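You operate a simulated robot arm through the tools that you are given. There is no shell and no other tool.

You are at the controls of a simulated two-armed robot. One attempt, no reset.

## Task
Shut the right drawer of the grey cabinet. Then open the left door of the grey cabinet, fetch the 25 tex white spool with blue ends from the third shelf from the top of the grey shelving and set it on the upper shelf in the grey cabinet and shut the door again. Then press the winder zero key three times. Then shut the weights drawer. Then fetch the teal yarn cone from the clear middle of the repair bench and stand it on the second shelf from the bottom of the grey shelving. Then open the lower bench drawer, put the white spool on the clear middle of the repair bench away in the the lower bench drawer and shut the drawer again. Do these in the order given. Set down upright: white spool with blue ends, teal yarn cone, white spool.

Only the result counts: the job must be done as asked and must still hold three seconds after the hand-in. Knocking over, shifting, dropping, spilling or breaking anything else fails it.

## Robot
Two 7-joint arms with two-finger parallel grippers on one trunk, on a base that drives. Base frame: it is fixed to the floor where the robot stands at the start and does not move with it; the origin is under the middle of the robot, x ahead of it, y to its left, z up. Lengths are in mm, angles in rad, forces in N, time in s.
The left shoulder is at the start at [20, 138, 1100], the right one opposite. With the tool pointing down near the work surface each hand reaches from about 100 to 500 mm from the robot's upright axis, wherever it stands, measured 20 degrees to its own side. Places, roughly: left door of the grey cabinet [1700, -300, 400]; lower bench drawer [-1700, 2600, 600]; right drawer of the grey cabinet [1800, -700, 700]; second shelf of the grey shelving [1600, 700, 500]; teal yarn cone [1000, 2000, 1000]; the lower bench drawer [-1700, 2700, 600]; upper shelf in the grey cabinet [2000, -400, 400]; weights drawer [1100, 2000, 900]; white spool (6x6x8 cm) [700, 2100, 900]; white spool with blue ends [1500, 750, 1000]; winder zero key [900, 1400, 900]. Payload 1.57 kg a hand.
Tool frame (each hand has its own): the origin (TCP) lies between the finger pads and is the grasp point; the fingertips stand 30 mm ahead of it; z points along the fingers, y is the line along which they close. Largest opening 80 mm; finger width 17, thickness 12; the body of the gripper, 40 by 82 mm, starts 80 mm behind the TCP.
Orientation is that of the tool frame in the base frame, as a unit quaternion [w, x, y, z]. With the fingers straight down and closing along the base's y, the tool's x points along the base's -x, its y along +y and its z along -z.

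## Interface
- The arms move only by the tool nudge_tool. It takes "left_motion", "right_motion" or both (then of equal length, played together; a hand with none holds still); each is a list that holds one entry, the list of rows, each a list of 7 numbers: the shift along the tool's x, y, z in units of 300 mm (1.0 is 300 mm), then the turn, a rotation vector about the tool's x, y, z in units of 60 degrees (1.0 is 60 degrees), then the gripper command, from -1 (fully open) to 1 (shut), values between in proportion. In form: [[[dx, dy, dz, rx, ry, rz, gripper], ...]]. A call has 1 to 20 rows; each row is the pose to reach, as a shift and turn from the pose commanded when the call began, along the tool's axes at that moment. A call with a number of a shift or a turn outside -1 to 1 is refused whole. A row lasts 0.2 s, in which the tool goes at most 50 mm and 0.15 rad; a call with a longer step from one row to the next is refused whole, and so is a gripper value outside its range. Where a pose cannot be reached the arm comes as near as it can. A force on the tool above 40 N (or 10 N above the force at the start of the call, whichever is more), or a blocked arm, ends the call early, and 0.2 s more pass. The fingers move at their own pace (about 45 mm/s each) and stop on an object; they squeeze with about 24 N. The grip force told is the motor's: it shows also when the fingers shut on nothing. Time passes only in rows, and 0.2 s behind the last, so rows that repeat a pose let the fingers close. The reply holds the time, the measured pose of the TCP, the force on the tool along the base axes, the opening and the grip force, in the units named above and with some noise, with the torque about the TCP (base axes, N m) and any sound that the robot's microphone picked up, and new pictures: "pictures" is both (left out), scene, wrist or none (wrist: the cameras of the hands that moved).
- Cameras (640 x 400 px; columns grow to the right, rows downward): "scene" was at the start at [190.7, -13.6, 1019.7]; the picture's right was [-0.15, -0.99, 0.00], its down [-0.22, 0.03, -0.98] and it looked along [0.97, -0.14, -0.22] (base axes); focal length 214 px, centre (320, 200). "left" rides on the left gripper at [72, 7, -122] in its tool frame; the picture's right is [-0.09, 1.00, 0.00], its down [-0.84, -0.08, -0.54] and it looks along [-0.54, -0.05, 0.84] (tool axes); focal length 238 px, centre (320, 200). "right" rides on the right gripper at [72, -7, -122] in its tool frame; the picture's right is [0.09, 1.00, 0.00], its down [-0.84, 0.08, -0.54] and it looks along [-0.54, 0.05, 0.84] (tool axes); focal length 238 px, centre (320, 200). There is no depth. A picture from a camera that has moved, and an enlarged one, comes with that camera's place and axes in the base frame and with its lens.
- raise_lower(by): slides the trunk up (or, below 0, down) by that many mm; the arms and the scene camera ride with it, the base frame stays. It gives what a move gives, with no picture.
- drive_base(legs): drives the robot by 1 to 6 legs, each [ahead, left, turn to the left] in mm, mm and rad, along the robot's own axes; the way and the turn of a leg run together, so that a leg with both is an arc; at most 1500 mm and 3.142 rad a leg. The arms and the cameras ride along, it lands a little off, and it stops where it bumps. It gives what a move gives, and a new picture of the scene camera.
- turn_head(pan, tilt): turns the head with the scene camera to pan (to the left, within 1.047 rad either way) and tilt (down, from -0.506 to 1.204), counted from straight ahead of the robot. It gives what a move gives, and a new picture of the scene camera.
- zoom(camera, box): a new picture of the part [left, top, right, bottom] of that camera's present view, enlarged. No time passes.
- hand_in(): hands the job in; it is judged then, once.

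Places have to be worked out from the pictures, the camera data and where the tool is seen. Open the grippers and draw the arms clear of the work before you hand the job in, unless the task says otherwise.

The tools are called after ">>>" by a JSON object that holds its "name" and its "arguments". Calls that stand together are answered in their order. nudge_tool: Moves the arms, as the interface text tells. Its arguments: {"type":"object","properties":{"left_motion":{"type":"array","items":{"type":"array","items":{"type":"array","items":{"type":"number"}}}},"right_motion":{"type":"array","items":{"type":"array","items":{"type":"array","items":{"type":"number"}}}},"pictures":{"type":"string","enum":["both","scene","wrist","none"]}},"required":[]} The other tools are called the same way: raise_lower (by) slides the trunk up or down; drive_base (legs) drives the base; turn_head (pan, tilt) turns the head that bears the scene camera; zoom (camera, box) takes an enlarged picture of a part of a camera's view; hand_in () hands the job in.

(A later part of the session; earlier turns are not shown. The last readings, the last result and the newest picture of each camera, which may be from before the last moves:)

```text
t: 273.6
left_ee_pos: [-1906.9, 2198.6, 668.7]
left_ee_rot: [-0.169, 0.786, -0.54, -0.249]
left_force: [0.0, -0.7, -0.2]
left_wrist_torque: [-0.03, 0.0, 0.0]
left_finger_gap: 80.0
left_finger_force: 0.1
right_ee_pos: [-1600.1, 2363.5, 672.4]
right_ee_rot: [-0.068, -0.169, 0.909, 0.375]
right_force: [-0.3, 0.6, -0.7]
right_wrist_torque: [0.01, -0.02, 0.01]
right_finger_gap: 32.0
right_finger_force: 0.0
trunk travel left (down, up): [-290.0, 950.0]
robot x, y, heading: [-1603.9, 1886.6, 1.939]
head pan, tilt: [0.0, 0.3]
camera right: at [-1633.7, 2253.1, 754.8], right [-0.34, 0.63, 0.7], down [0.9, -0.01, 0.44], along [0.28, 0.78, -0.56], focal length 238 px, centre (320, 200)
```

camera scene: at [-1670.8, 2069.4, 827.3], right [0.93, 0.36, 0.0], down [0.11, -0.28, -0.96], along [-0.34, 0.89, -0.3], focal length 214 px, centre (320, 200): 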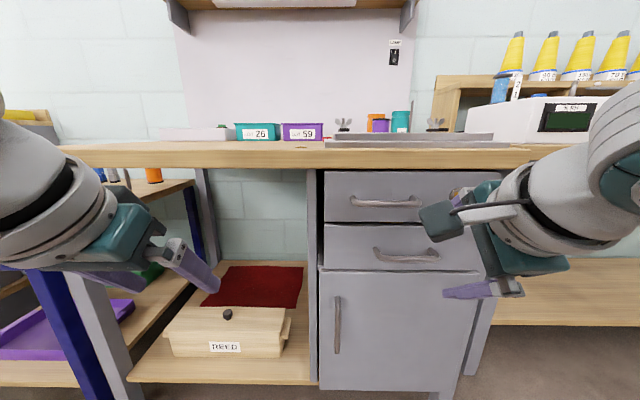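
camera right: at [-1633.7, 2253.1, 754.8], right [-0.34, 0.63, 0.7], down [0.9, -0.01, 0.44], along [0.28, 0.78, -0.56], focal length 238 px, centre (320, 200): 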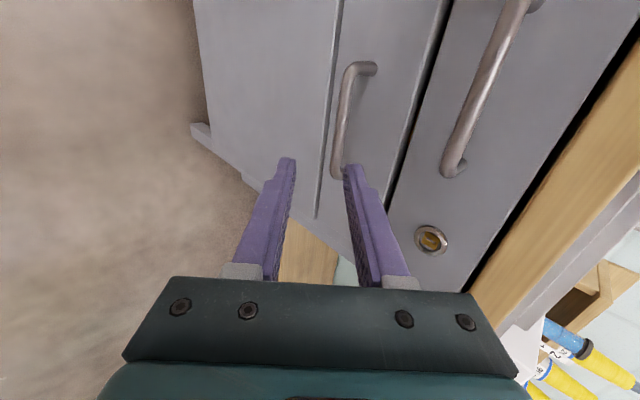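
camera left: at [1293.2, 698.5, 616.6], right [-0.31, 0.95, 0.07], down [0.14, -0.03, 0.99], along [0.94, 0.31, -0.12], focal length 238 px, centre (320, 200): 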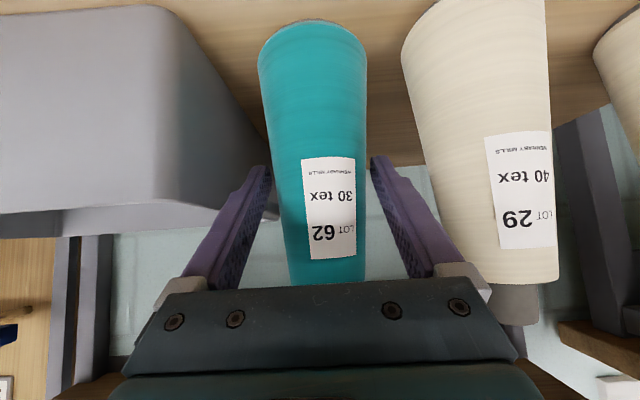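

The bar appears where computed: relative to the tool it is 31 mm along +y and 129 mm ahead. I align and advance half-way with the fingers opened to ~26 mm.

>>> {"name": "nudge_tool", "arguments": {"right_motion": [[[0.003, 0.034, 0.02, 0, 0, 0, 0.35], [0.005, 0.069, 0.06, 0, 0, 0, 0.35], [0.008, 0.103, 0.12, 0, 0, 0, 0.35], [0.01, 0.103, 0.183, 0, 0, 0, 0.35]]], "pictures": "both"}}

>>> {"name": "zoom", "arguments": {"camera": "right", "box": [220, 40, 440, 220]}}

```text
t: 274.6
left_ee_pos: [-1906.8, 2197.7, 669.1]
left_ee_rot: [-0.17, 0.786, -0.54, -0.25]
left_force: [-0.3, 0.9, 1.2]
left_wrist_torque: [0.03, -0.02, -0.02]
left_finger_gap: 80.4
left_finger_force: 0.0
right_ee_pos: [-1623.3, 2418.5, 656.7]
right_ee_rot: [-0.069, -0.169, 0.909, 0.376]
right_force: [-0.2, 0.0, 0.0]
right_wrist_torque: [-0.01, 0.0, -0.03]
right_finger_gap: 25.9
right_finger_force: 0.0
trunk travel left (down, up): [-290.0, 950.0]
robot x, y, heading: [-1598.7, 1887.0, 1.937]
head pan, tilt: [0.0, 0.3]
camera scene: at [-1671.0, 2069.4, 827.3], right [0.93, 0.36, 0.0], down [0.11, -0.28, -0.96], along [-0.34, 0.89, -0.3], focal length 214 px, centre (320, 200)
camera right: at [-1658.0, 2308.5, 737.6], right [-0.34, 0.63, 0.7], down [0.9, -0.01, 0.44], along [0.28, 0.78, -0.56], focal length 238 px, centre (320, 200)
```

scene: 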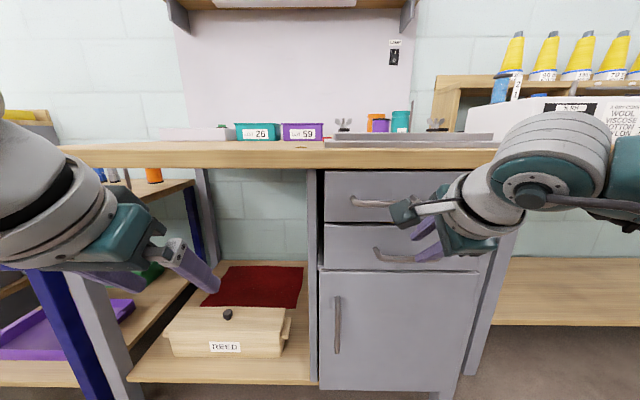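
right: 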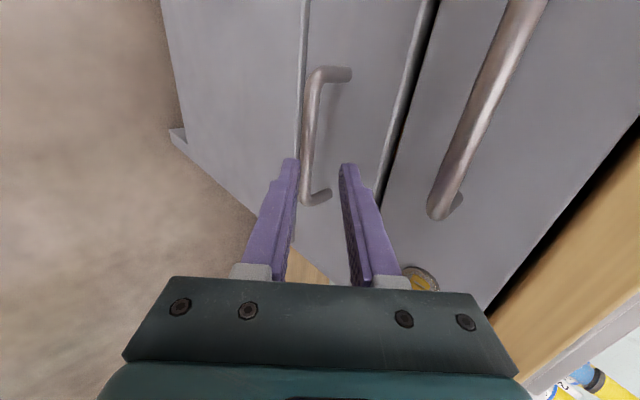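

```text
2.22 times, centred on (330, 130) of right
camera zoom: at [-1658.0, 2308.5, 737.6], right [-0.34, 0.63, 0.7], down [0.9, -0.01, 0.44], along [0.28, 0.78, -0.56], focal length 530 px, centre (298, 356)
```

zoom: 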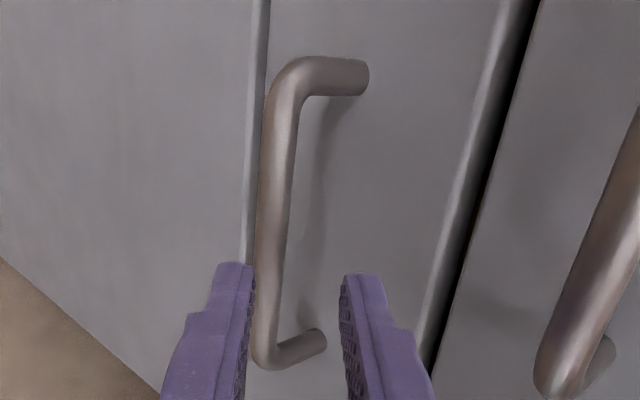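

The bar (≈12 mm thick, ~35–40 mm standoff) is about 9 mm toward the lower finger. I shift −9 mm in y and advance 45 mm so the bar comes between the fingertips.

>>> {"name": "nudge_tool", "arguments": {"right_motion": [[[0, -0.03, 0, 0, 0, 0, 0.3], [0, -0.03, 0.04, 0, 0, 0, 0.3], [0, -0.03, 0.08, 0, 0, 0, 0.3], [0, -0.03, 0.115, 0, 0, 0, 0.3]]], "pictures": "wrist"}}

>>> {"name": "zoom", "arguments": {"camera": "right", "box": [220, 80, 440, 260]}}

```text
t: 275.6
left_ee_pos: [-1906.0, 2198.7, 670.2]
left_ee_rot: [-0.17, 0.786, -0.54, -0.249]
left_force: [0.0, -0.1, -0.5]
left_wrist_torque: [0.01, 0.03, 0.01]
left_finger_gap: 80.0
left_finger_force: 0.2
right_ee_pos: [-1629.7, 2436.7, 625.1]
right_ee_rot: [-0.07, -0.17, 0.909, 0.375]
right_force: [-0.1, 0.1, -1.3]
right_wrist_torque: [-0.01, -0.01, 0.01]
right_finger_gap: 27.8
right_finger_force: 0.1
trunk travel left (down, up): [-290.0, 950.0]
robot x, y, heading: [-1600.3, 1890.4, 1.936]
head pan, tilt: [0.0, 0.3]
camera right: at [-1664.7, 2325.5, 706.9], right [-0.34, 0.62, 0.7], down [0.9, -0.01, 0.44], along [0.28, 0.78, -0.56], focal length 238 px, centre (320, 200)
```

right: 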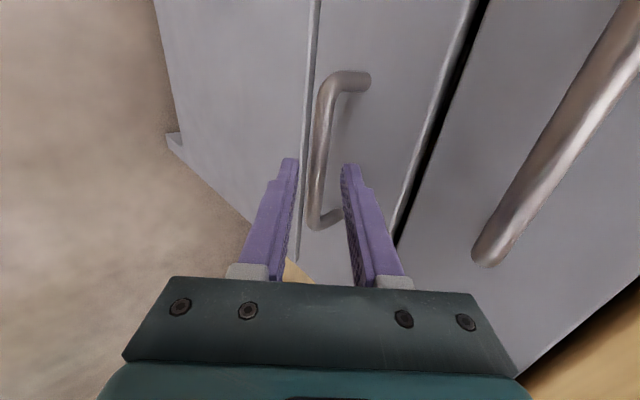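

```text
2.22 times, centred on (330, 170) of right
camera zoom: at [-1664.7, 2325.5, 706.9], right [-0.34, 0.62, 0.7], down [0.9, -0.01, 0.44], along [0.28, 0.78, -0.56], focal length 530 px, centre (298, 267)
```

zoom: 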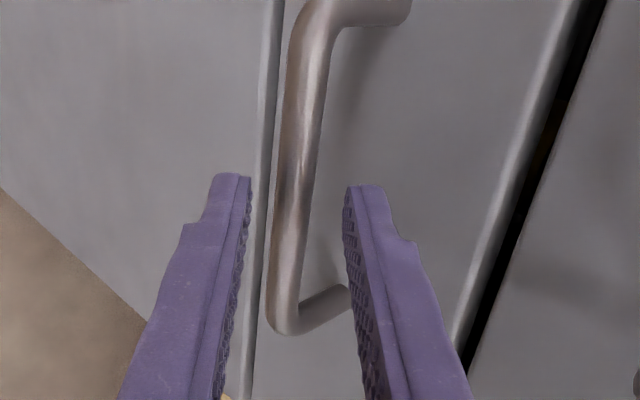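

The bar is now centred between the fingertips. I advance 14 mm more and close on it.

>>> {"name": "nudge_tool", "arguments": {"right_motion": [[[0, 0, 0.023, 0, 0, 0, 0.3], [0, 0, 0.047, 0, 0, 0, 0.3], [0, 0, 0.047, 0, 0, 0, 1], [0, 0, 0.047, 0, 0, 0, 1], [0, 0, 0.047, 0, 0, 0, 1]]], "pictures": "wrist"}}

>>> {"name": "zoom", "arguments": {"camera": "right", "box": [220, 80, 440, 260]}}

```text
t: 276.8
left_ee_pos: [-1906.8, 2197.6, 668.0]
left_ee_rot: [-0.17, 0.786, -0.54, -0.249]
left_force: [0.0, 0.7, 0.6]
left_wrist_torque: [-0.02, -0.01, 0.02]
left_finger_gap: 79.9
left_finger_force: 0.1
right_ee_pos: [-1632.9, 2445.5, 614.4]
right_ee_rot: [-0.068, -0.169, 0.909, 0.374]
right_force: [-0.4, 1.3, -2.6]
right_wrist_torque: [-0.13, 0.35, 0.06]
right_finger_gap: 11.8
right_finger_force: 28.8
trunk travel left (down, up): [-290.0, 950.0]
robot x, y, heading: [-1596.8, 1888.3, 1.935]
head pan, tilt: [0.0, 0.3]
camera right: at [-1668.3, 2334.3, 696.5], right [-0.34, 0.63, 0.7], down [0.9, -0.01, 0.44], along [0.28, 0.78, -0.56], focal length 238 px, centre (320, 200)
```

right: 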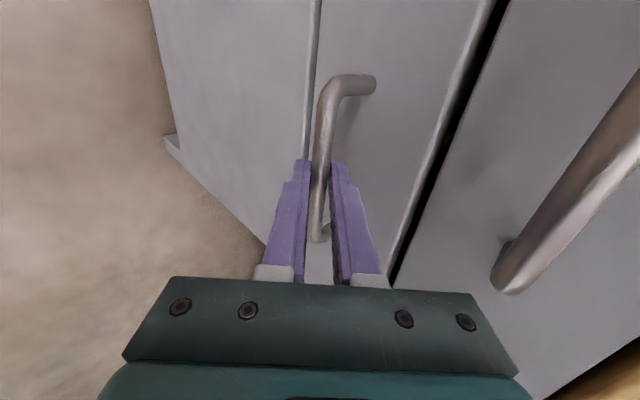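

```text
2.22 times, centred on (330, 170) of right
camera zoom: at [-1668.3, 2334.3, 696.5], right [-0.34, 0.63, 0.7], down [0.9, -0.01, 0.44], along [0.28, 0.78, -0.56], focal length 530 px, centre (298, 267)
```

zoom: 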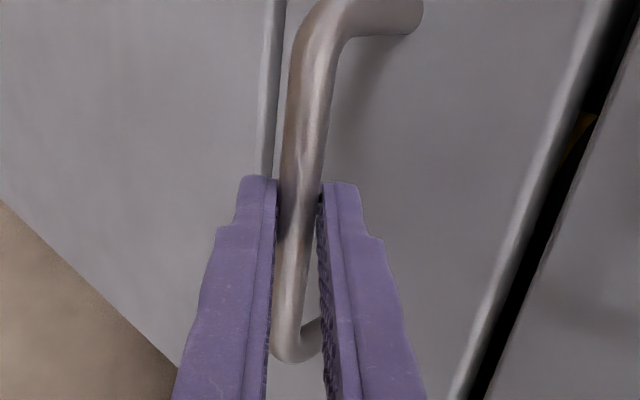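

The bar is gripped (11.8 mm). I pull straight back 80 mm with the arm first to see that the drawer follows.

>>> {"name": "nudge_tool", "arguments": {"right_motion": [[[0, -0.035, -0.035, 0, 0, 0, 1], [0, -0.071, -0.071, 0, 0, 0, 1], [0, -0.106, -0.106, 0, 0, 0, 1], [0, -0.141, -0.141, 0, 0, 0, 1], [0, -0.189, -0.189, 0, 0, 0, 1]]], "pictures": "both"}}

```text
t: 278.0
left_ee_pos: [-1908.2, 2195.7, 667.8]
left_ee_rot: [-0.169, 0.786, -0.54, -0.249]
left_force: [0.4, -0.4, 0.2]
left_wrist_torque: [0.05, -0.01, 0.0]
left_finger_gap: 80.2
left_finger_force: 0.1
right_ee_pos: [-1606.0, 2367.7, 614.9]
right_ee_rot: [-0.07, -0.17, 0.909, 0.374]
right_force: [-2.1, -3.1, -5.4]
right_wrist_torque: [-0.06, 0.06, -0.03]
right_finger_gap: 12.1
right_finger_force: 29.4
trunk travel left (down, up): [-290.0, 950.0]
robot x, y, heading: [-1602.0, 1885.9, 1.932]
head pan, tilt: [0.0, 0.3]
camera scene: at [-1671.5, 2067.3, 827.1], right [0.93, 0.36, 0.0], down [0.1, -0.28, -0.95], along [-0.34, 0.89, -0.3], focal length 214 px, centre (320, 200)
camera right: at [-1639.8, 2257.3, 696.8], right [-0.34, 0.63, 0.7], down [0.9, 0.0, 0.44], along [0.28, 0.78, -0.56], focal length 238 px, centre (320, 200)
```

scene: 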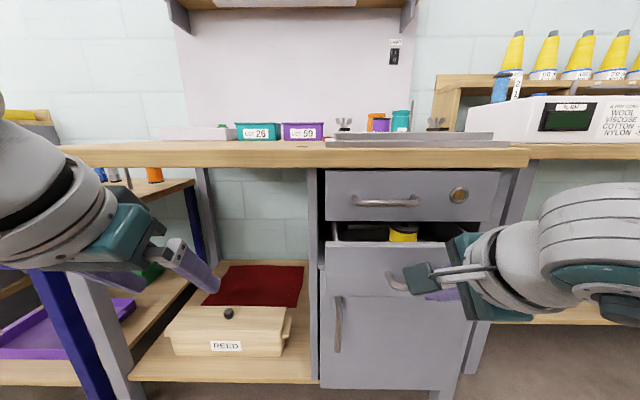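
right: 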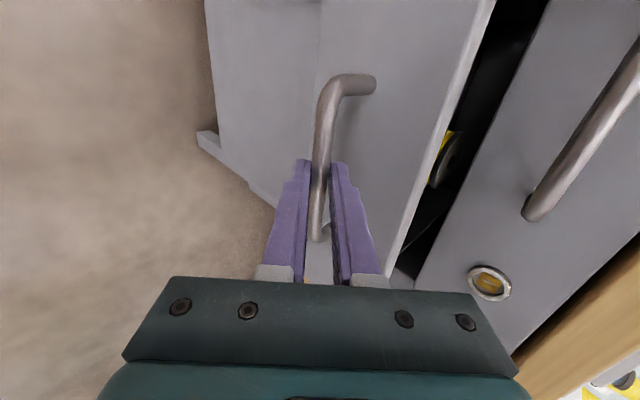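

The drawer slides out; something yellow is inside. I keep the grip and drive the base back 150 mm to pull it further open.

>>> {"name": "drive_base", "arguments": {"legs": [[-150, 0, 0]]}}

>>> {"name": "turn_head", "arguments": {"pan": -0.2, "tilt": 0.5}}

```text
t: 279.4
left_ee_pos: [-1856.0, 2057.7, 668.4]
left_ee_rot: [-0.169, 0.786, -0.54, -0.25]
left_force: [-0.1, -0.1, 0.1]
left_wrist_torque: [0.03, -0.04, 0.0]
left_finger_gap: 80.3
left_finger_force: 0.1
right_ee_pos: [-1555.0, 2231.5, 615.9]
right_ee_rot: [-0.071, -0.169, 0.909, 0.375]
right_force: [-8.4, -1.9, -2.0]
right_wrist_torque: [-0.26, 0.58, 0.39]
right_finger_gap: 11.8
right_finger_force: 28.7
trunk travel left (down, up): [-290.0, 950.0]
robot x, y, heading: [-1549.5, 1746.3, 1.942]
head pan, tilt: [0.0, 0.3]
camera scene: at [-1620.0, 1928.9, 827.3], right [0.93, 0.36, 0.0], down [0.1, -0.28, -0.96], along [-0.34, 0.89, -0.3], focal length 214 px, centre (320, 200)
```

scene: 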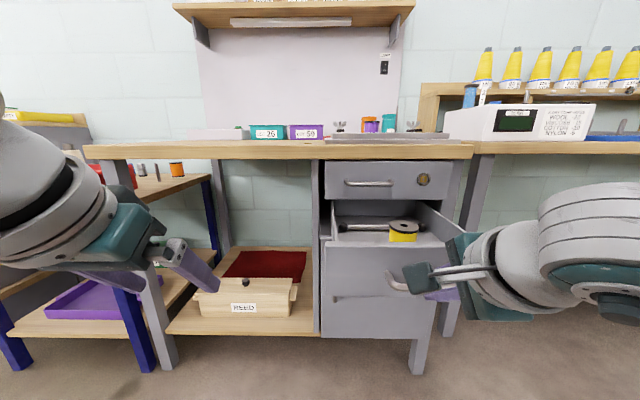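

```text
t: 280.1
left_ee_pos: [-1854.7, 2057.4, 668.7]
left_ee_rot: [-0.169, 0.787, -0.539, -0.249]
left_force: [0.2, 0.2, 0.4]
left_wrist_torque: [0.0, 0.02, -0.02]
left_finger_gap: 79.8
left_finger_force: 0.1
right_ee_pos: [-1555.9, 2229.7, 615.4]
right_ee_rot: [-0.073, -0.17, 0.908, 0.375]
right_force: [-5.1, -2.0, -0.7]
right_wrist_torque: [-0.31, 0.66, 0.47]
right_finger_gap: 11.6
right_finger_force: 29.1
trunk travel left (down, up): [-290.0, 950.0]
robot x, y, heading: [-1544.8, 1750.4, 1.935]
head pan, tilt: [-0.201, 0.499]
camera scene: at [-1600.7, 1931.3, 808.9], right [0.99, 0.17, 0.0], down [0.08, -0.47, -0.88], along [-0.15, 0.87, -0.48], focal length 214 px, centre (320, 200)
```

scene: 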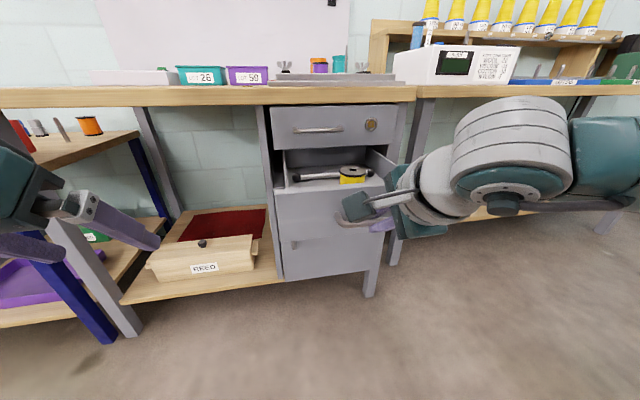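

The drawer is open about 225 mm; inside I see a yellow tape-like item and a metal tool. I open the fingers slightly and back the right hand off along its axis.

>>> {"name": "nudge_tool", "arguments": {"right_motion": [[[0, 0, 0, 0, 0, 0, 0.25], [0, 0, 0, 0, 0, 0, 0.25], [0, 0, -0.04, 0, 0, 0, 0.25], [0, 0, -0.09, 0, 0, 0, 0.25], [0, 0, -0.15, 0, 0, 0, 0.25], [0, 0, -0.22, 0, 0, 0, 0.25], [0, 0, -0.3, 0, 0, 0, 0.25]]], "pictures": "both"}}

```text
t: 281.7
left_ee_pos: [-1853.2, 2058.0, 668.1]
left_ee_rot: [-0.17, 0.787, -0.539, -0.249]
left_force: [0.2, 0.3, 0.4]
left_wrist_torque: [0.0, -0.02, 0.01]
left_finger_gap: 80.1
left_finger_force: 0.1
right_ee_pos: [-1528.4, 2170.3, 679.3]
right_ee_rot: [-0.071, -0.17, 0.908, 0.376]
right_force: [-0.2, 0.2, 0.0]
right_wrist_torque: [0.04, 0.0, -0.01]
right_finger_gap: 30.0
right_finger_force: 0.1
trunk travel left (down, up): [-290.0, 950.0]
robot x, y, heading: [-1548.3, 1747.6, 1.938]
head pan, tilt: [-0.201, 0.499]
camera scene: at [-1599.0, 1932.1, 808.9], right [0.99, 0.16, 0.0], down [0.08, -0.47, -0.88], along [-0.14, 0.87, -0.48], focal length 214 px, centre (320, 200)
camera right: at [-1563.3, 2060.0, 761.6], right [-0.34, 0.62, 0.7], down [0.9, 0.0, 0.44], along [0.28, 0.78, -0.56], focal length 238 px, centre (320, 200)
```

scene: 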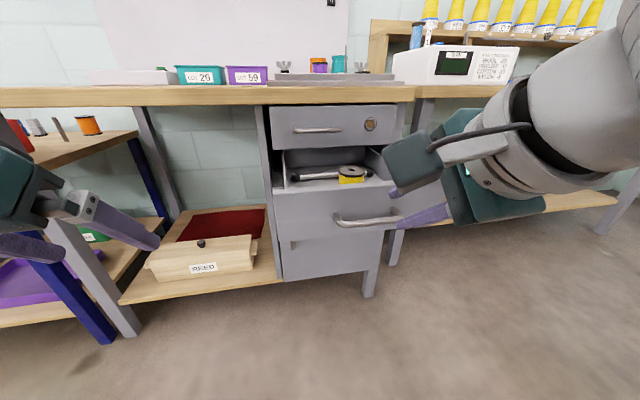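
right: 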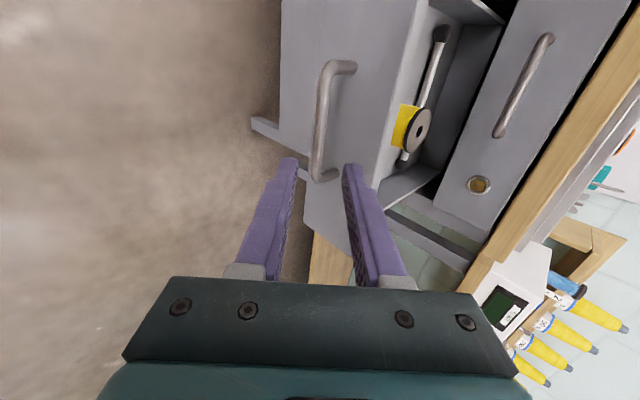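

The handle is free. I raise the trunk 300 mm and look down into the open drawer to find free space.

>>> {"name": "raise_lower", "arguments": {"by": 300}}

>>> {"name": "turn_head", "arguments": {"pan": -0.25, "tilt": 0.85}}

```text
t: 284.7
left_ee_pos: [-1854.3, 2058.7, 969.3]
left_ee_rot: [-0.17, 0.787, -0.539, -0.249]
left_force: [-0.5, 0.2, 0.3]
left_wrist_torque: [0.02, 0.04, 0.01]
left_finger_gap: 79.7
left_finger_force: 0.1
right_ee_pos: [-1529.7, 2172.4, 980.2]
right_ee_rot: [-0.07, -0.17, 0.909, 0.375]
right_force: [-0.5, -0.4, 0.2]
right_wrist_torque: [0.01, -0.01, -0.06]
right_finger_gap: 29.8
right_finger_force: 0.1
trunk travel left (down, up): [-590.0, 650.0]
robot x, y, heading: [-1545.2, 1747.2, 1.938]
head pan, tilt: [-0.201, 0.499]
```

```text
t: 285.5
left_ee_pos: [-1853.0, 2058.0, 969.0]
left_ee_rot: [-0.17, 0.786, -0.54, -0.248]
left_force: [0.2, -0.1, -0.5]
left_wrist_torque: [0.0, 0.01, -0.01]
left_finger_gap: 80.1
left_finger_force: 0.1
right_ee_pos: [-1529.2, 2171.7, 980.0]
right_ee_rot: [-0.07, -0.171, 0.909, 0.375]
right_force: [0.4, 0.4, -0.7]
right_wrist_torque: [-0.01, 0.01, 0.02]
right_finger_gap: 30.0
right_finger_force: 0.1
trunk travel left (down, up): [-590.0, 650.0]
robot x, y, heading: [-1544.0, 1744.9, 1.94]
head pan, tilt: [-0.25, 0.85]
camera scene: at [-1593.3, 1920.2, 1079.0], right [0.99, 0.12, 0.0], down [0.09, -0.75, -0.66], along [-0.08, 0.66, -0.75], focal length 214 px, centre (320, 200)
```

scene: 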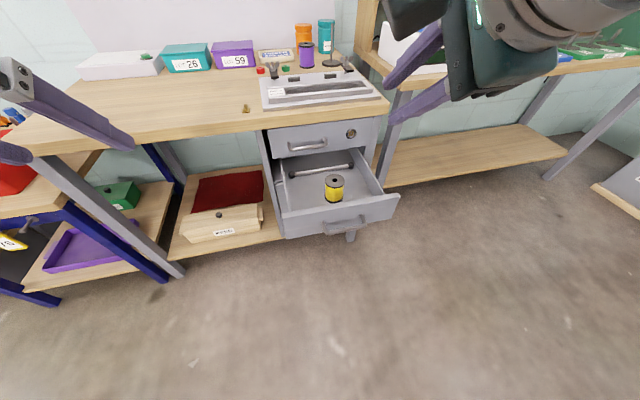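

>>> {"name": "zoom", "arguments": {"camera": "scene", "box": [250, 110, 420, 250]}}

```text
2.86 times, centred on (335, 180) of scene
camera zoom: at [-1593.3, 1920.2, 1079.0], right [0.99, 0.12, 0.0], down [0.09, -0.75, -0.66], along [-0.08, 0.66, -0.75], focal length 613 px, centre (277, 257)
```

zoom: 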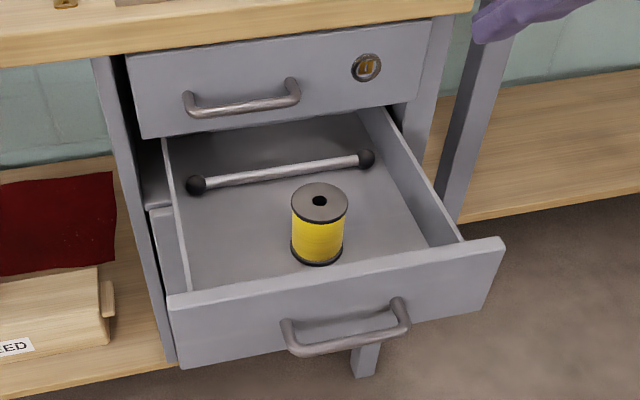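

The drawer holds a small yellow spool and a rod; there is a clear spot on its left (d≈2238, s≈−3490). Now I go for the white spool: back 250 mm, sideways right 1320 mm, then turn right to face the repair bench.

>>> {"name": "drive_base", "arguments": {"legs": [[-250, 0, 0], [0, -1320, 0], [0, 0, -1.571]]}}

>>> {"name": "turn_head", "arguments": {"pan": 0.0, "tilt": 0.45}}

```text
t: 297.4
left_ee_pos: [90.5, 2305.6, 968.8]
left_ee_rot: [0.295, -0.181, 0.936, 0.059]
left_force: [-0.3, -0.7, -0.3]
left_wrist_torque: [0.01, 0.02, -0.02]
left_finger_gap: 80.0
left_finger_force: 0.0
right_ee_pos: [206.4, 1983.2, 979.6]
right_ee_rot: [0.213, 0.518, 0.766, 0.316]
right_force: [0.0, 0.0, 0.3]
right_wrist_torque: [0.02, 0.0, -0.01]
right_finger_gap: 30.2
right_finger_force: 0.1
trunk travel left (down, up): [-590.0, 650.0]
robot x, y, heading: [-216.6, 1993.7, 0.383]
head pan, tilt: [-0.25, 0.85]
camera scene: at [-47.1, 2042.2, 1078.9], right [0.13, -0.99, 0.0], down [-0.74, -0.1, -0.66], along [0.65, 0.08, -0.75], focal length 214 px, centre (320, 200)
```

scene: 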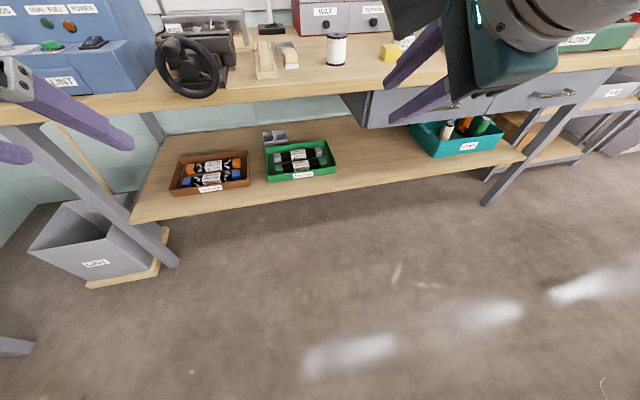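

```text
t: 298.3
left_ee_pos: [89.5, 2305.6, 968.3]
left_ee_rot: [0.295, -0.18, 0.936, 0.058]
left_force: [0.8, 0.0, -0.4]
left_wrist_torque: [-0.03, -0.02, 0.0]
left_finger_gap: 79.8
left_finger_force: 0.0
right_ee_pos: [206.9, 1983.0, 980.3]
right_ee_rot: [0.214, 0.518, 0.766, 0.316]
right_force: [-0.1, -0.3, 0.3]
right_wrist_torque: [0.01, 0.02, -0.02]
right_finger_gap: 29.9
right_finger_force: 0.1
trunk travel left (down, up): [-590.0, 650.0]
robot x, y, heading: [-215.4, 1996.0, 0.382]
head pan, tilt: [0.0, 0.45]
camera scene: at [-39.3, 2066.1, 1113.3], right [0.37, -0.93, 0.0], down [-0.41, -0.16, -0.9], along [0.84, 0.33, -0.44], focal length 214 px, centre (320, 200)
```

scene: 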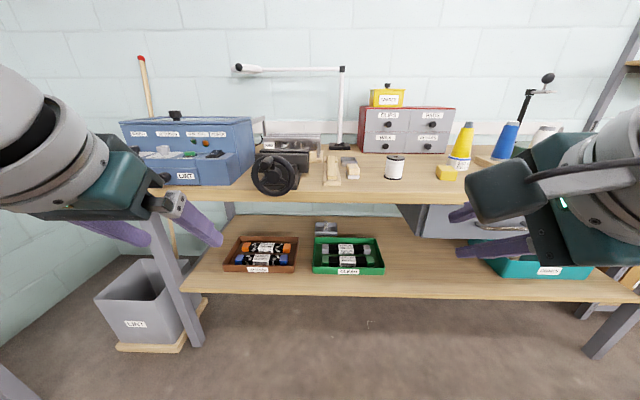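

I see the white spool on the bench. I square up to the bench, drive 367 mm right and 387 mm ahead.

>>> {"name": "drive_base", "arguments": {"legs": [[0, -367, -0.017], [387, 0, 0]]}}

>>> {"name": "zoom", "arguments": {"camera": "scene", "box": [160, 130, 360, 300]}}

```text
t: 302.7
left_ee_pos: [588.1, 2098.8, 969.1]
left_ee_rot: [0.297, -0.173, 0.937, 0.056]
left_force: [0.1, -0.3, 0.7]
left_wrist_torque: [-0.01, 0.01, 0.02]
left_finger_gap: 79.9
left_finger_force: 0.0
right_ee_pos: [700.8, 1773.5, 979.4]
right_ee_rot: [0.217, 0.524, 0.761, 0.315]
right_force: [0.2, 0.1, -0.6]
right_wrist_torque: [-0.01, 0.01, 0.0]
right_finger_gap: 30.0
right_finger_force: 0.1
trunk travel left (down, up): [-590.0, 650.0]
robot x, y, heading: [280.5, 1793.4, 0.359]
head pan, tilt: [0.0, 0.45]
camera scene: at [456.4, 1860.7, 1113.4], right [0.35, -0.94, 0.0], down [-0.41, -0.15, -0.9], along [0.84, 0.32, -0.44], focal length 214 px, centre (320, 200)
```

scene: 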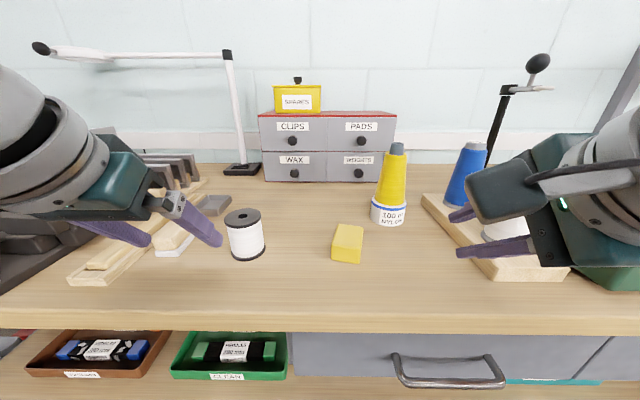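

```text
2.35 times, centred on (260, 215) of scene
camera zoom: at [456.4, 1860.7, 1113.4], right [0.35, -0.94, 0.0], down [-0.41, -0.15, -0.9], along [0.84, 0.32, -0.44], focal length 505 px, centre (461, 165)
```

zoom: 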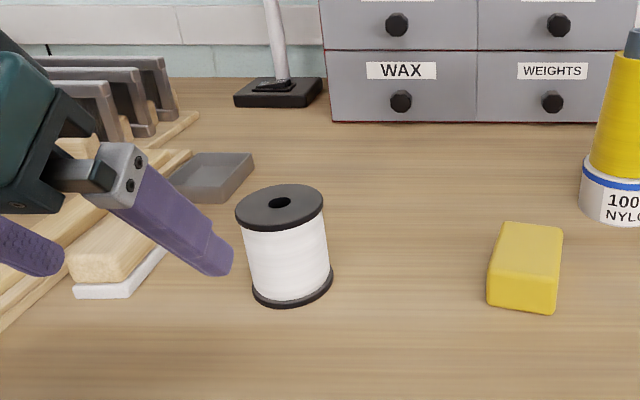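

White spool: axis at (s −2402, d ≈104), ~61 mm wide, z 868–937. I lift the left hand slightly and move it right above the spool, fingers open, pitch ≈27°.

>>> {"name": "nudge_tool", "arguments": {"left_motion": [[[-0.0574, 0, -0.082, 0, 0, 0, -1], [-0.126, -0.041, -0.04, 0, 0.033, 0, -1], [-0.194, -0.083, 0.002, 0, 0.067, 0, -1], [-0.262, -0.124, 0.043, 0, 0.1, 0, -1], [-0.33, -0.165, 0.085, 0, 0.133, 0, -1], [-0.33, -0.165, 0.085, 0, 0.133, 0, -1]]], "pictures": "both"}}

```text
t: 304.1
left_ee_pos: [695.6, 2085.3, 1004.8]
left_ee_rot: [0.23, -0.175, 0.956, 0.042]
left_force: [0.6, 0.3, -0.2]
left_wrist_torque: [-0.01, 0.0, 0.0]
left_finger_gap: 80.2
left_finger_force: 0.1
right_ee_pos: [700.1, 1773.0, 979.4]
right_ee_rot: [0.216, 0.524, 0.762, 0.314]
right_force: [-1.0, 0.2, -0.2]
right_wrist_torque: [0.01, -0.01, -0.03]
right_finger_gap: 30.2
right_finger_force: 0.0
trunk travel left (down, up): [-590.0, 650.0]
robot x, y, heading: [277.3, 1792.3, 0.361]
head pan, tilt: [0.0, 0.45]
camera scene: at [456.3, 1860.6, 1113.4], right [0.35, -0.94, 0.0], down [-0.41, -0.15, -0.9], along [0.84, 0.32, -0.44], focal length 214 px, centre (320, 200)
camera left: at [582.9, 2049.2, 1079.7], right [-0.28, 0.96, 0.04], down [0.49, 0.1, 0.86], along [0.82, 0.26, -0.5], focal length 238 px, centre (320, 200)
```

scene: 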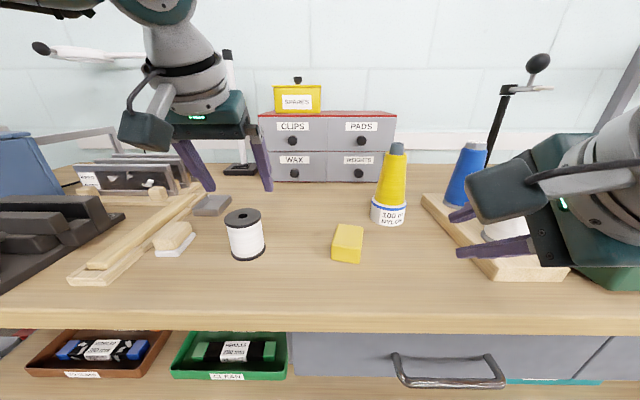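
left: 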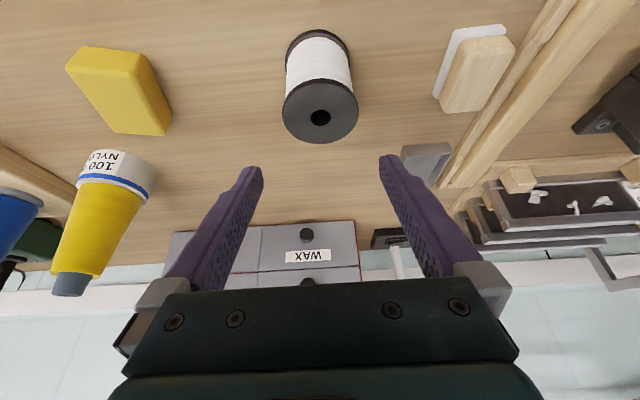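

The spool is right below (within 3 mm). I descend 80 mm with the fingers straddling it.

>>> {"name": "nudge_tool", "arguments": {"left_motion": [[[0.03, 0.01, 0.059, 0, 0, 0, -1], [0.061, 0.01, 0.119, 0, 0, 0, -1], [0.091, 0.01, 0.178, 0, 0, 0, -1], [0.121, 0.01, 0.238, 0, 0, 0, -1]]], "pictures": "both"}}

```text
t: 305.1
left_ee_pos: [694.2, 2089.2, 924.5]
left_ee_rot: [0.231, -0.177, 0.956, 0.043]
left_force: [-0.4, 0.5, -0.9]
left_wrist_torque: [-0.04, 0.0, 0.01]
left_finger_gap: 80.0
left_finger_force: 0.1
right_ee_pos: [700.9, 1773.7, 979.9]
right_ee_rot: [0.217, 0.524, 0.761, 0.314]
right_force: [-0.3, 0.5, -0.5]
right_wrist_torque: [-0.01, 0.01, 0.01]
right_finger_gap: 30.2
right_finger_force: 0.1
trunk travel left (down, up): [-590.0, 650.0]
robot x, y, heading: [277.2, 1789.2, 0.356]
head pan, tilt: [0.0, 0.45]
camera scene: at [456.3, 1860.6, 1113.4], right [0.35, -0.94, 0.0], down [-0.41, -0.15, -0.9], along [0.84, 0.32, -0.44], focal length 214 px, centre (320, 200)
camera left: at [582.0, 2052.4, 999.4], right [-0.28, 0.96, 0.04], down [0.49, 0.1, 0.86], along [0.82, 0.26, -0.5], focal length 238 px, centre (320, 200)
```

scene: 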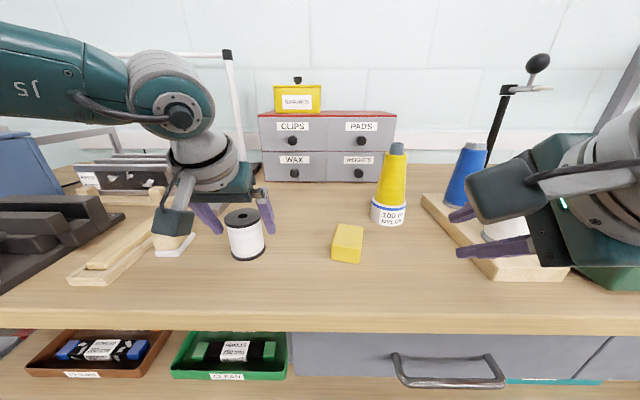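
left: 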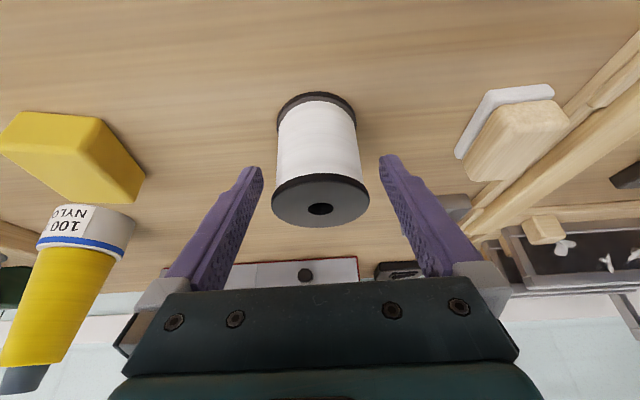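

The spool is centred between the fingers. I descend 19 mm more and close the gripper.

>>> {"name": "nudge_tool", "arguments": {"left_motion": [[[0.0144, 0, 0.0282, 0, 0, 0, -1], [0.0287, 0, 0.0564, 0, 0, 0, -1], [0.0287, 0, 0.0564, 0, 0, 0, 1], [0.0287, 0, 0.0564, 0, 0, 0, 1], [0.0287, 0, 0.0564, 0, 0, 0, 1], [0.0287, 0, 0.0564, 0, 0, 0, 1], [0.0287, 0, 0.0564, 0, 0, 0, 1]]], "pictures": "both"}}

```text
t: 306.7
left_ee_pos: [694.1, 2086.9, 905.3]
left_ee_rot: [0.23, -0.176, 0.956, 0.043]
left_force: [0.0, 0.3, 0.2]
left_wrist_torque: [0.01, 0.04, 0.0]
left_finger_gap: 56.4
left_finger_force: 23.5
right_ee_pos: [700.5, 1772.9, 979.4]
right_ee_rot: [0.217, 0.525, 0.761, 0.314]
right_force: [0.5, 0.1, 0.7]
right_wrist_torque: [-0.01, 0.04, 0.02]
right_finger_gap: 30.0
right_finger_force: 0.1
trunk travel left (down, up): [-590.0, 650.0]
robot x, y, heading: [278.4, 1796.1, 0.364]
head pan, tilt: [0.0, 0.45]
camera scene: at [456.4, 1860.6, 1113.4], right [0.35, -0.94, 0.0], down [-0.41, -0.15, -0.9], along [0.84, 0.32, -0.44], focal length 214 px, centre (320, 200)
camera left: at [582.2, 2051.9, 980.6], right [-0.28, 0.96, 0.04], down [0.49, 0.1, 0.86], along [0.82, 0.26, -0.5], focal length 238 px, centre (320, 200)
```

scene: 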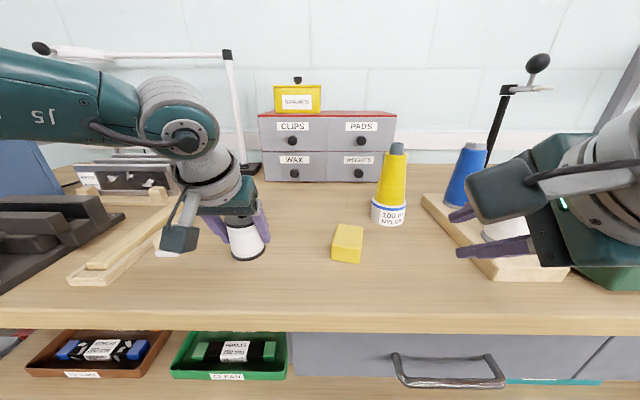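
left: 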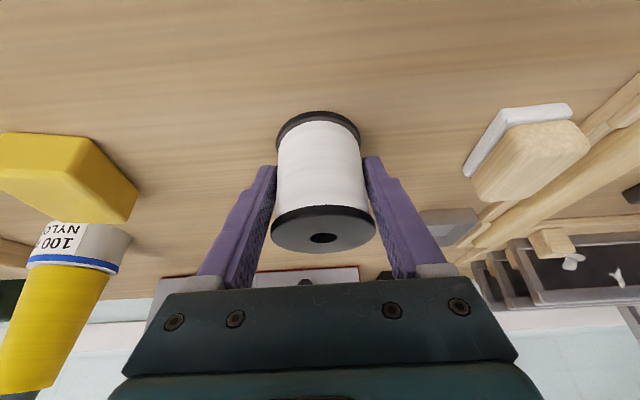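

Gripped at 56 mm. I lift slowly 8 mm and check whether the spool follows.

>>> {"name": "nudge_tool", "arguments": {"left_motion": [[[-0.003, 0, -0.006, 0, 0, 0, 1], [-0.006, 0, -0.0119, 0, 0, 0, 1], [-0.0091, 0, -0.0179, 0, 0, 0, 1], [-0.0121, 0, -0.0238, 0, 0, 0, 1]]], "pictures": "wrist"}}

>>> {"name": "zoom", "arguments": {"camera": "scene", "box": [160, 170, 320, 290]}}

```text
t: 307.7
left_ee_pos: [694.4, 2088.1, 913.5]
left_ee_rot: [0.23, -0.175, 0.956, 0.042]
left_force: [-0.1, 0.5, -1.2]
left_wrist_torque: [0.01, 0.05, 0.02]
left_finger_gap: 56.6
left_finger_force: 24.4
right_ee_pos: [700.9, 1773.2, 979.4]
right_ee_rot: [0.217, 0.524, 0.761, 0.316]
right_force: [0.2, 0.4, -0.1]
right_wrist_torque: [-0.01, 0.04, 0.03]
right_finger_gap: 30.0
right_finger_force: 0.1
trunk travel left (down, up): [-590.0, 650.0]
robot x, y, heading: [280.6, 1792.8, 0.36]
head pan, tilt: [0.0, 0.45]
camera left: at [582.3, 2052.1, 988.6], right [-0.28, 0.96, 0.04], down [0.49, 0.1, 0.86], along [0.82, 0.26, -0.5], focal length 238 px, centre (320, 200)
```

left: 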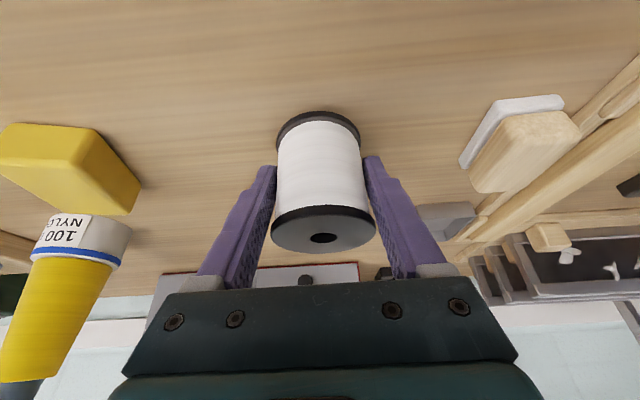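

```text
3.33 times, centred on (240, 230) of scene
camera zoom: at [456.3, 1860.6, 1113.4], right [0.35, -0.94, 0.0], down [-0.41, -0.15, -0.9], along [0.84, 0.32, -0.44], focal length 715 px, centre (587, 100)
```

zoom: 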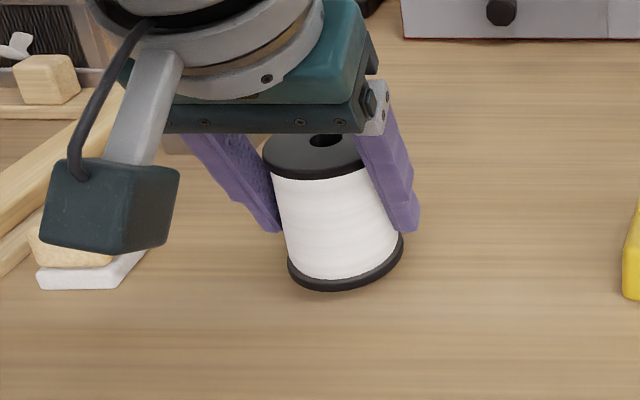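

The spool follows cleanly. I raise the trunk 150 mm, back out 390 mm, and move the right hand 60 mm outward to be clear later.

>>> {"name": "raise_lower", "arguments": {"by": 150}}

>>> {"name": "drive_base", "arguments": {"legs": [[-390, 0, 0]]}}

>>> {"name": "nudge_tool", "arguments": {"right_motion": [[[-0.067, 0, 0, 0, 0, 0, 0.25], [-0.133, 0, 0, 0, 0, 0, 0.25], [-0.2, 0, 0, 0, 0, 0, 0.25]]], "pictures": "scene"}}

```text
t: 309.4
left_ee_pos: [694.5, 2087.4, 1063.8]
left_ee_rot: [0.231, -0.176, 0.956, 0.043]
left_force: [-0.2, 1.1, -1.8]
left_wrist_torque: [0.04, 0.02, 0.02]
left_finger_gap: 56.5
left_finger_force: 23.9
right_ee_pos: [701.5, 1774.3, 1130.0]
right_ee_rot: [0.217, 0.523, 0.762, 0.315]
right_force: [-0.8, 0.0, 0.3]
right_wrist_torque: [-0.01, 0.01, 0.01]
right_finger_gap: 29.9
right_finger_force: 0.0
trunk travel left (down, up): [-740.0, 500.0]
robot x, y, heading: [279.0, 1793.1, 0.359]
head pan, tilt: [0.0, 0.45]
```

```text
t: 311.9
left_ee_pos: [331.3, 1950.5, 1064.5]
left_ee_rot: [0.231, -0.177, 0.956, 0.044]
left_force: [0.3, 0.2, -1.5]
left_wrist_torque: [-0.02, 0.02, -0.03]
left_finger_gap: 56.4
left_finger_force: 23.8
right_ee_pos: [335.7, 1635.5, 1130.6]
right_ee_rot: [0.216, 0.523, 0.762, 0.315]
right_force: [-0.4, 0.4, 0.4]
right_wrist_torque: [0.04, 0.01, 0.01]
right_finger_gap: 30.2
right_finger_force: 0.0
trunk travel left (down, up): [-740.0, 500.0]
robot x, y, heading: [-84.5, 1657.6, 0.36]
head pan, tilt: [0.0, 0.45]
camera scene: at [92.0, 1722.8, 1263.4], right [0.35, -0.93, 0.0], down [-0.41, -0.15, -0.9], along [0.84, 0.32, -0.44], focal length 214 px, centre (320, 200)
```

scene: 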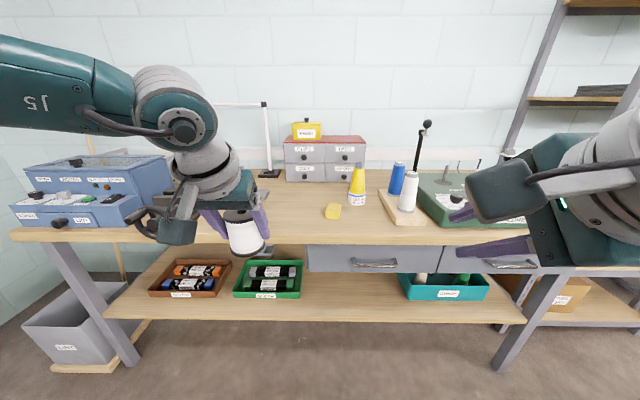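

```text
t: 312.7
left_ee_pos: [330.7, 1950.7, 1064.3]
left_ee_rot: [0.231, -0.177, 0.956, 0.043]
left_force: [-0.6, -0.9, -1.2]
left_wrist_torque: [-0.03, 0.0, -0.04]
left_finger_gap: 56.3
left_finger_force: 23.5
right_ee_pos: [357.4, 1578.6, 1130.3]
right_ee_rot: [0.216, 0.523, 0.762, 0.315]
right_force: [-0.3, 0.0, 0.2]
right_wrist_torque: [0.0, 0.01, 0.02]
right_finger_gap: 30.0
right_finger_force: 0.1
trunk travel left (down, up): [-740.0, 500.0]
robot x, y, heading: [-86.8, 1655.8, 0.364]
head pan, tilt: [0.0, 0.45]
camera scene: at [92.0, 1722.8, 1263.4], right [0.35, -0.93, 0.0], down [-0.41, -0.15, -0.9], along [0.84, 0.32, -0.44], focal length 214 px, centre (320, 200)
```

scene: 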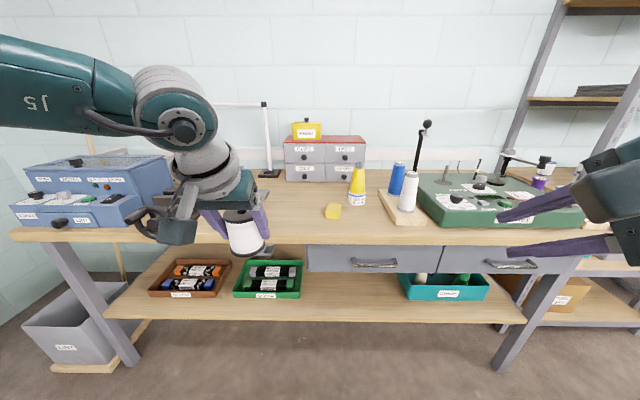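

The spool is secure. I sidestep 360 mm left, turn left to face the drawer wall, and sidestep 1120 mm left to come before the open drawer.

>>> {"name": "drive_base", "arguments": {"legs": [[0, 360, 0], [0, 0, 1.571], [0, 1120, 0]]}}

>>> {"name": "turn_head", "arguments": {"pan": 0.0, "tilt": 0.7}}

```text
t: 324.1
left_ee_pos: [-1556.3, 1998.5, 1063.7]
left_ee_rot: [-0.131, 0.805, -0.545, -0.195]
left_force: [-1.0, 0.3, 0.0]
left_wrist_torque: [-0.01, -0.02, 0.01]
left_finger_gap: 56.5
left_finger_force: 24.0
right_ee_pos: [-1185.9, 2031.2, 1129.9]
right_ee_rot: [-0.071, -0.174, 0.908, 0.375]
right_force: [-0.8, -0.5, 0.4]
right_wrist_torque: [0.02, 0.03, 0.0]
right_finger_gap: 30.1
right_finger_force: 0.0
trunk travel left (down, up): [-740.0, 500.0]
robot x, y, heading: [-1256.3, 1587.1, 1.948]
head pan, tilt: [0.0, 0.45]
camera scene: at [-1327.4, 1764.0, 1263.4], right [0.93, 0.37, 0.0], down [0.16, -0.41, -0.9], along [-0.33, 0.84, -0.44], focal length 214 px, centre (320, 200)
```

scene: 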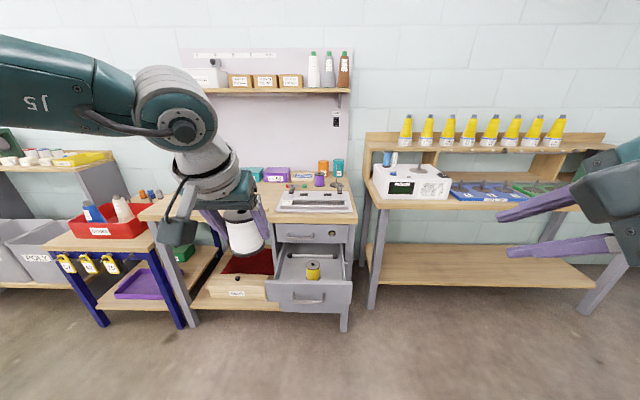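

```text
t: 324.9
left_ee_pos: [-1556.0, 1998.3, 1063.9]
left_ee_rot: [-0.131, 0.804, -0.547, -0.194]
left_force: [-0.2, 0.5, -1.1]
left_wrist_torque: [-0.01, -0.02, 0.01]
left_finger_gap: 56.6
left_finger_force: 24.3
right_ee_pos: [-1185.2, 2030.5, 1129.6]
right_ee_rot: [-0.072, -0.174, 0.908, 0.375]
right_force: [-0.4, -0.8, -0.4]
right_wrist_torque: [0.0, 0.04, 0.02]
right_finger_gap: 30.0
right_finger_force: 0.1
trunk travel left (down, up): [-740.0, 500.0]
robot x, y, heading: [-1254.7, 1584.6, 1.943]
head pan, tilt: [0.0, 0.7]
camera scene: at [-1324.8, 1757.6, 1241.2], right [0.93, 0.37, 0.0], down [0.24, -0.6, -0.77], along [-0.28, 0.71, -0.64], focal length 214 px, centre (320, 200)
```

scene: 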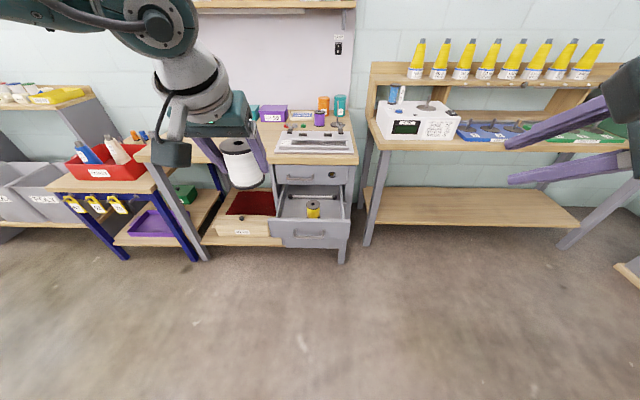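

The hand is in line with the free spot (d=2238). I lower the trunk 337 mm (spool bottom ≈690, above the drawer front's 654) and drive 200 mm ahead.

>>> {"name": "raise_lower", "arguments": {"by": -337}}

>>> {"name": "drive_base", "arguments": {"legs": [[200, 0, -0.006]]}}

>>> {"name": "nudge_tool", "arguments": {"left_motion": [[[0, 0, 0, 0, 0, 0, 1]]], "pictures": "wrist"}}

```text
t: 328.2
left_ee_pos: [-1555.2, 1998.8, 726.4]
left_ee_rot: [-0.131, 0.804, -0.546, -0.194]
left_force: [-1.2, 0.1, -1.0]
left_wrist_torque: [0.0, 0.0, 0.04]
left_finger_gap: 56.5
left_finger_force: 23.5
right_ee_pos: [-1185.8, 2030.3, 793.3]
right_ee_rot: [-0.071, -0.174, 0.908, 0.376]
right_force: [-0.7, -0.7, 0.2]
right_wrist_torque: [0.01, 0.02, 0.0]
right_finger_gap: 30.1
right_finger_force: 0.1
trunk travel left (down, up): [-403.0, 837.0]
robot x, y, heading: [-1255.1, 1586.1, 1.948]
head pan, tilt: [0.0, 0.7]
```

```text
t: 329.8
left_ee_pos: [-1626.9, 2187.7, 726.6]
left_ee_rot: [-0.132, 0.802, -0.549, -0.193]
left_force: [0.9, 0.2, -0.1]
left_wrist_torque: [-0.02, 0.01, 0.02]
left_finger_gap: 56.4
left_finger_force: 23.6
right_ee_pos: [-1255.0, 2216.1, 792.6]
right_ee_rot: [-0.07, -0.171, 0.909, 0.375]
right_force: [-0.4, -0.3, 0.0]
right_wrist_torque: [0.0, 0.01, -0.02]
right_finger_gap: 29.8
right_finger_force: 0.1
trunk travel left (down, up): [-403.0, 837.0]
robot x, y, heading: [-1332.9, 1775.4, 1.94]
head pan, tilt: [0.0, 0.7]
camera scene: at [-1396.3, 1944.8, 904.2], right [0.93, 0.36, 0.0], down [0.23, -0.6, -0.77], along [-0.27, 0.71, -0.64], focal length 214 px, centre (320, 200)
```

scene: 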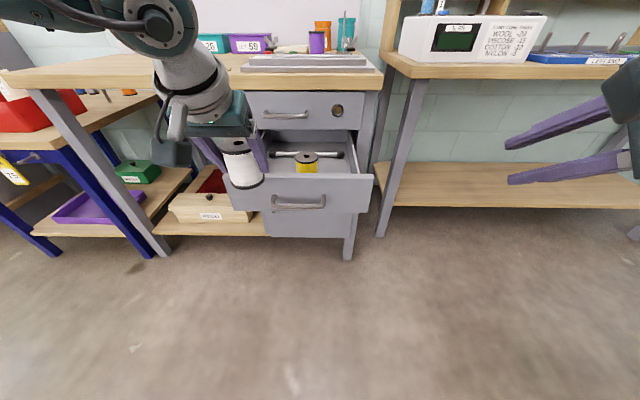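

```text
t: 330.2
left_ee_pos: [-1625.7, 2186.8, 725.6]
left_ee_rot: [-0.132, 0.802, -0.549, -0.194]
left_force: [0.5, 0.0, -0.8]
left_wrist_torque: [-0.02, 0.01, 0.02]
left_finger_gap: 56.4
left_finger_force: 23.6
right_ee_pos: [-1256.4, 2215.9, 792.3]
right_ee_rot: [-0.07, -0.171, 0.908, 0.375]
right_force: [0.7, 0.0, -0.6]
right_wrist_torque: [-0.04, 0.01, -0.01]
right_finger_gap: 30.1
right_finger_force: 0.0
trunk travel left (down, up): [-403.0, 837.0]
robot x, y, heading: [-1327.7, 1772.8, 1.933]
head pan, tilt: [0.0, 0.7]
camera left: at [-1587.6, 2073.4, 801.5], right [-0.96, -0.28, 0.04], down [-0.11, 0.49, 0.86], along [-0.27, 0.82, -0.5], focal length 238 px, centre (320, 200)
```

left: 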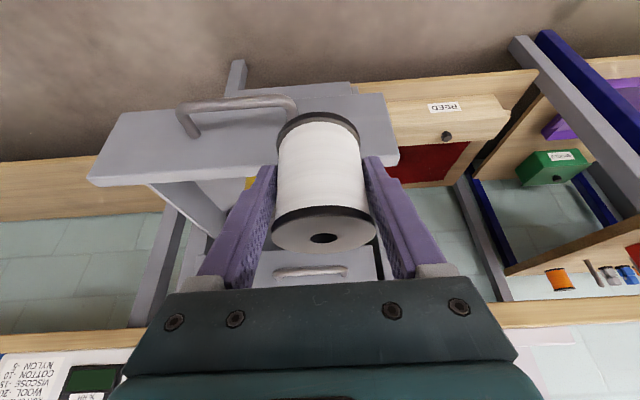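

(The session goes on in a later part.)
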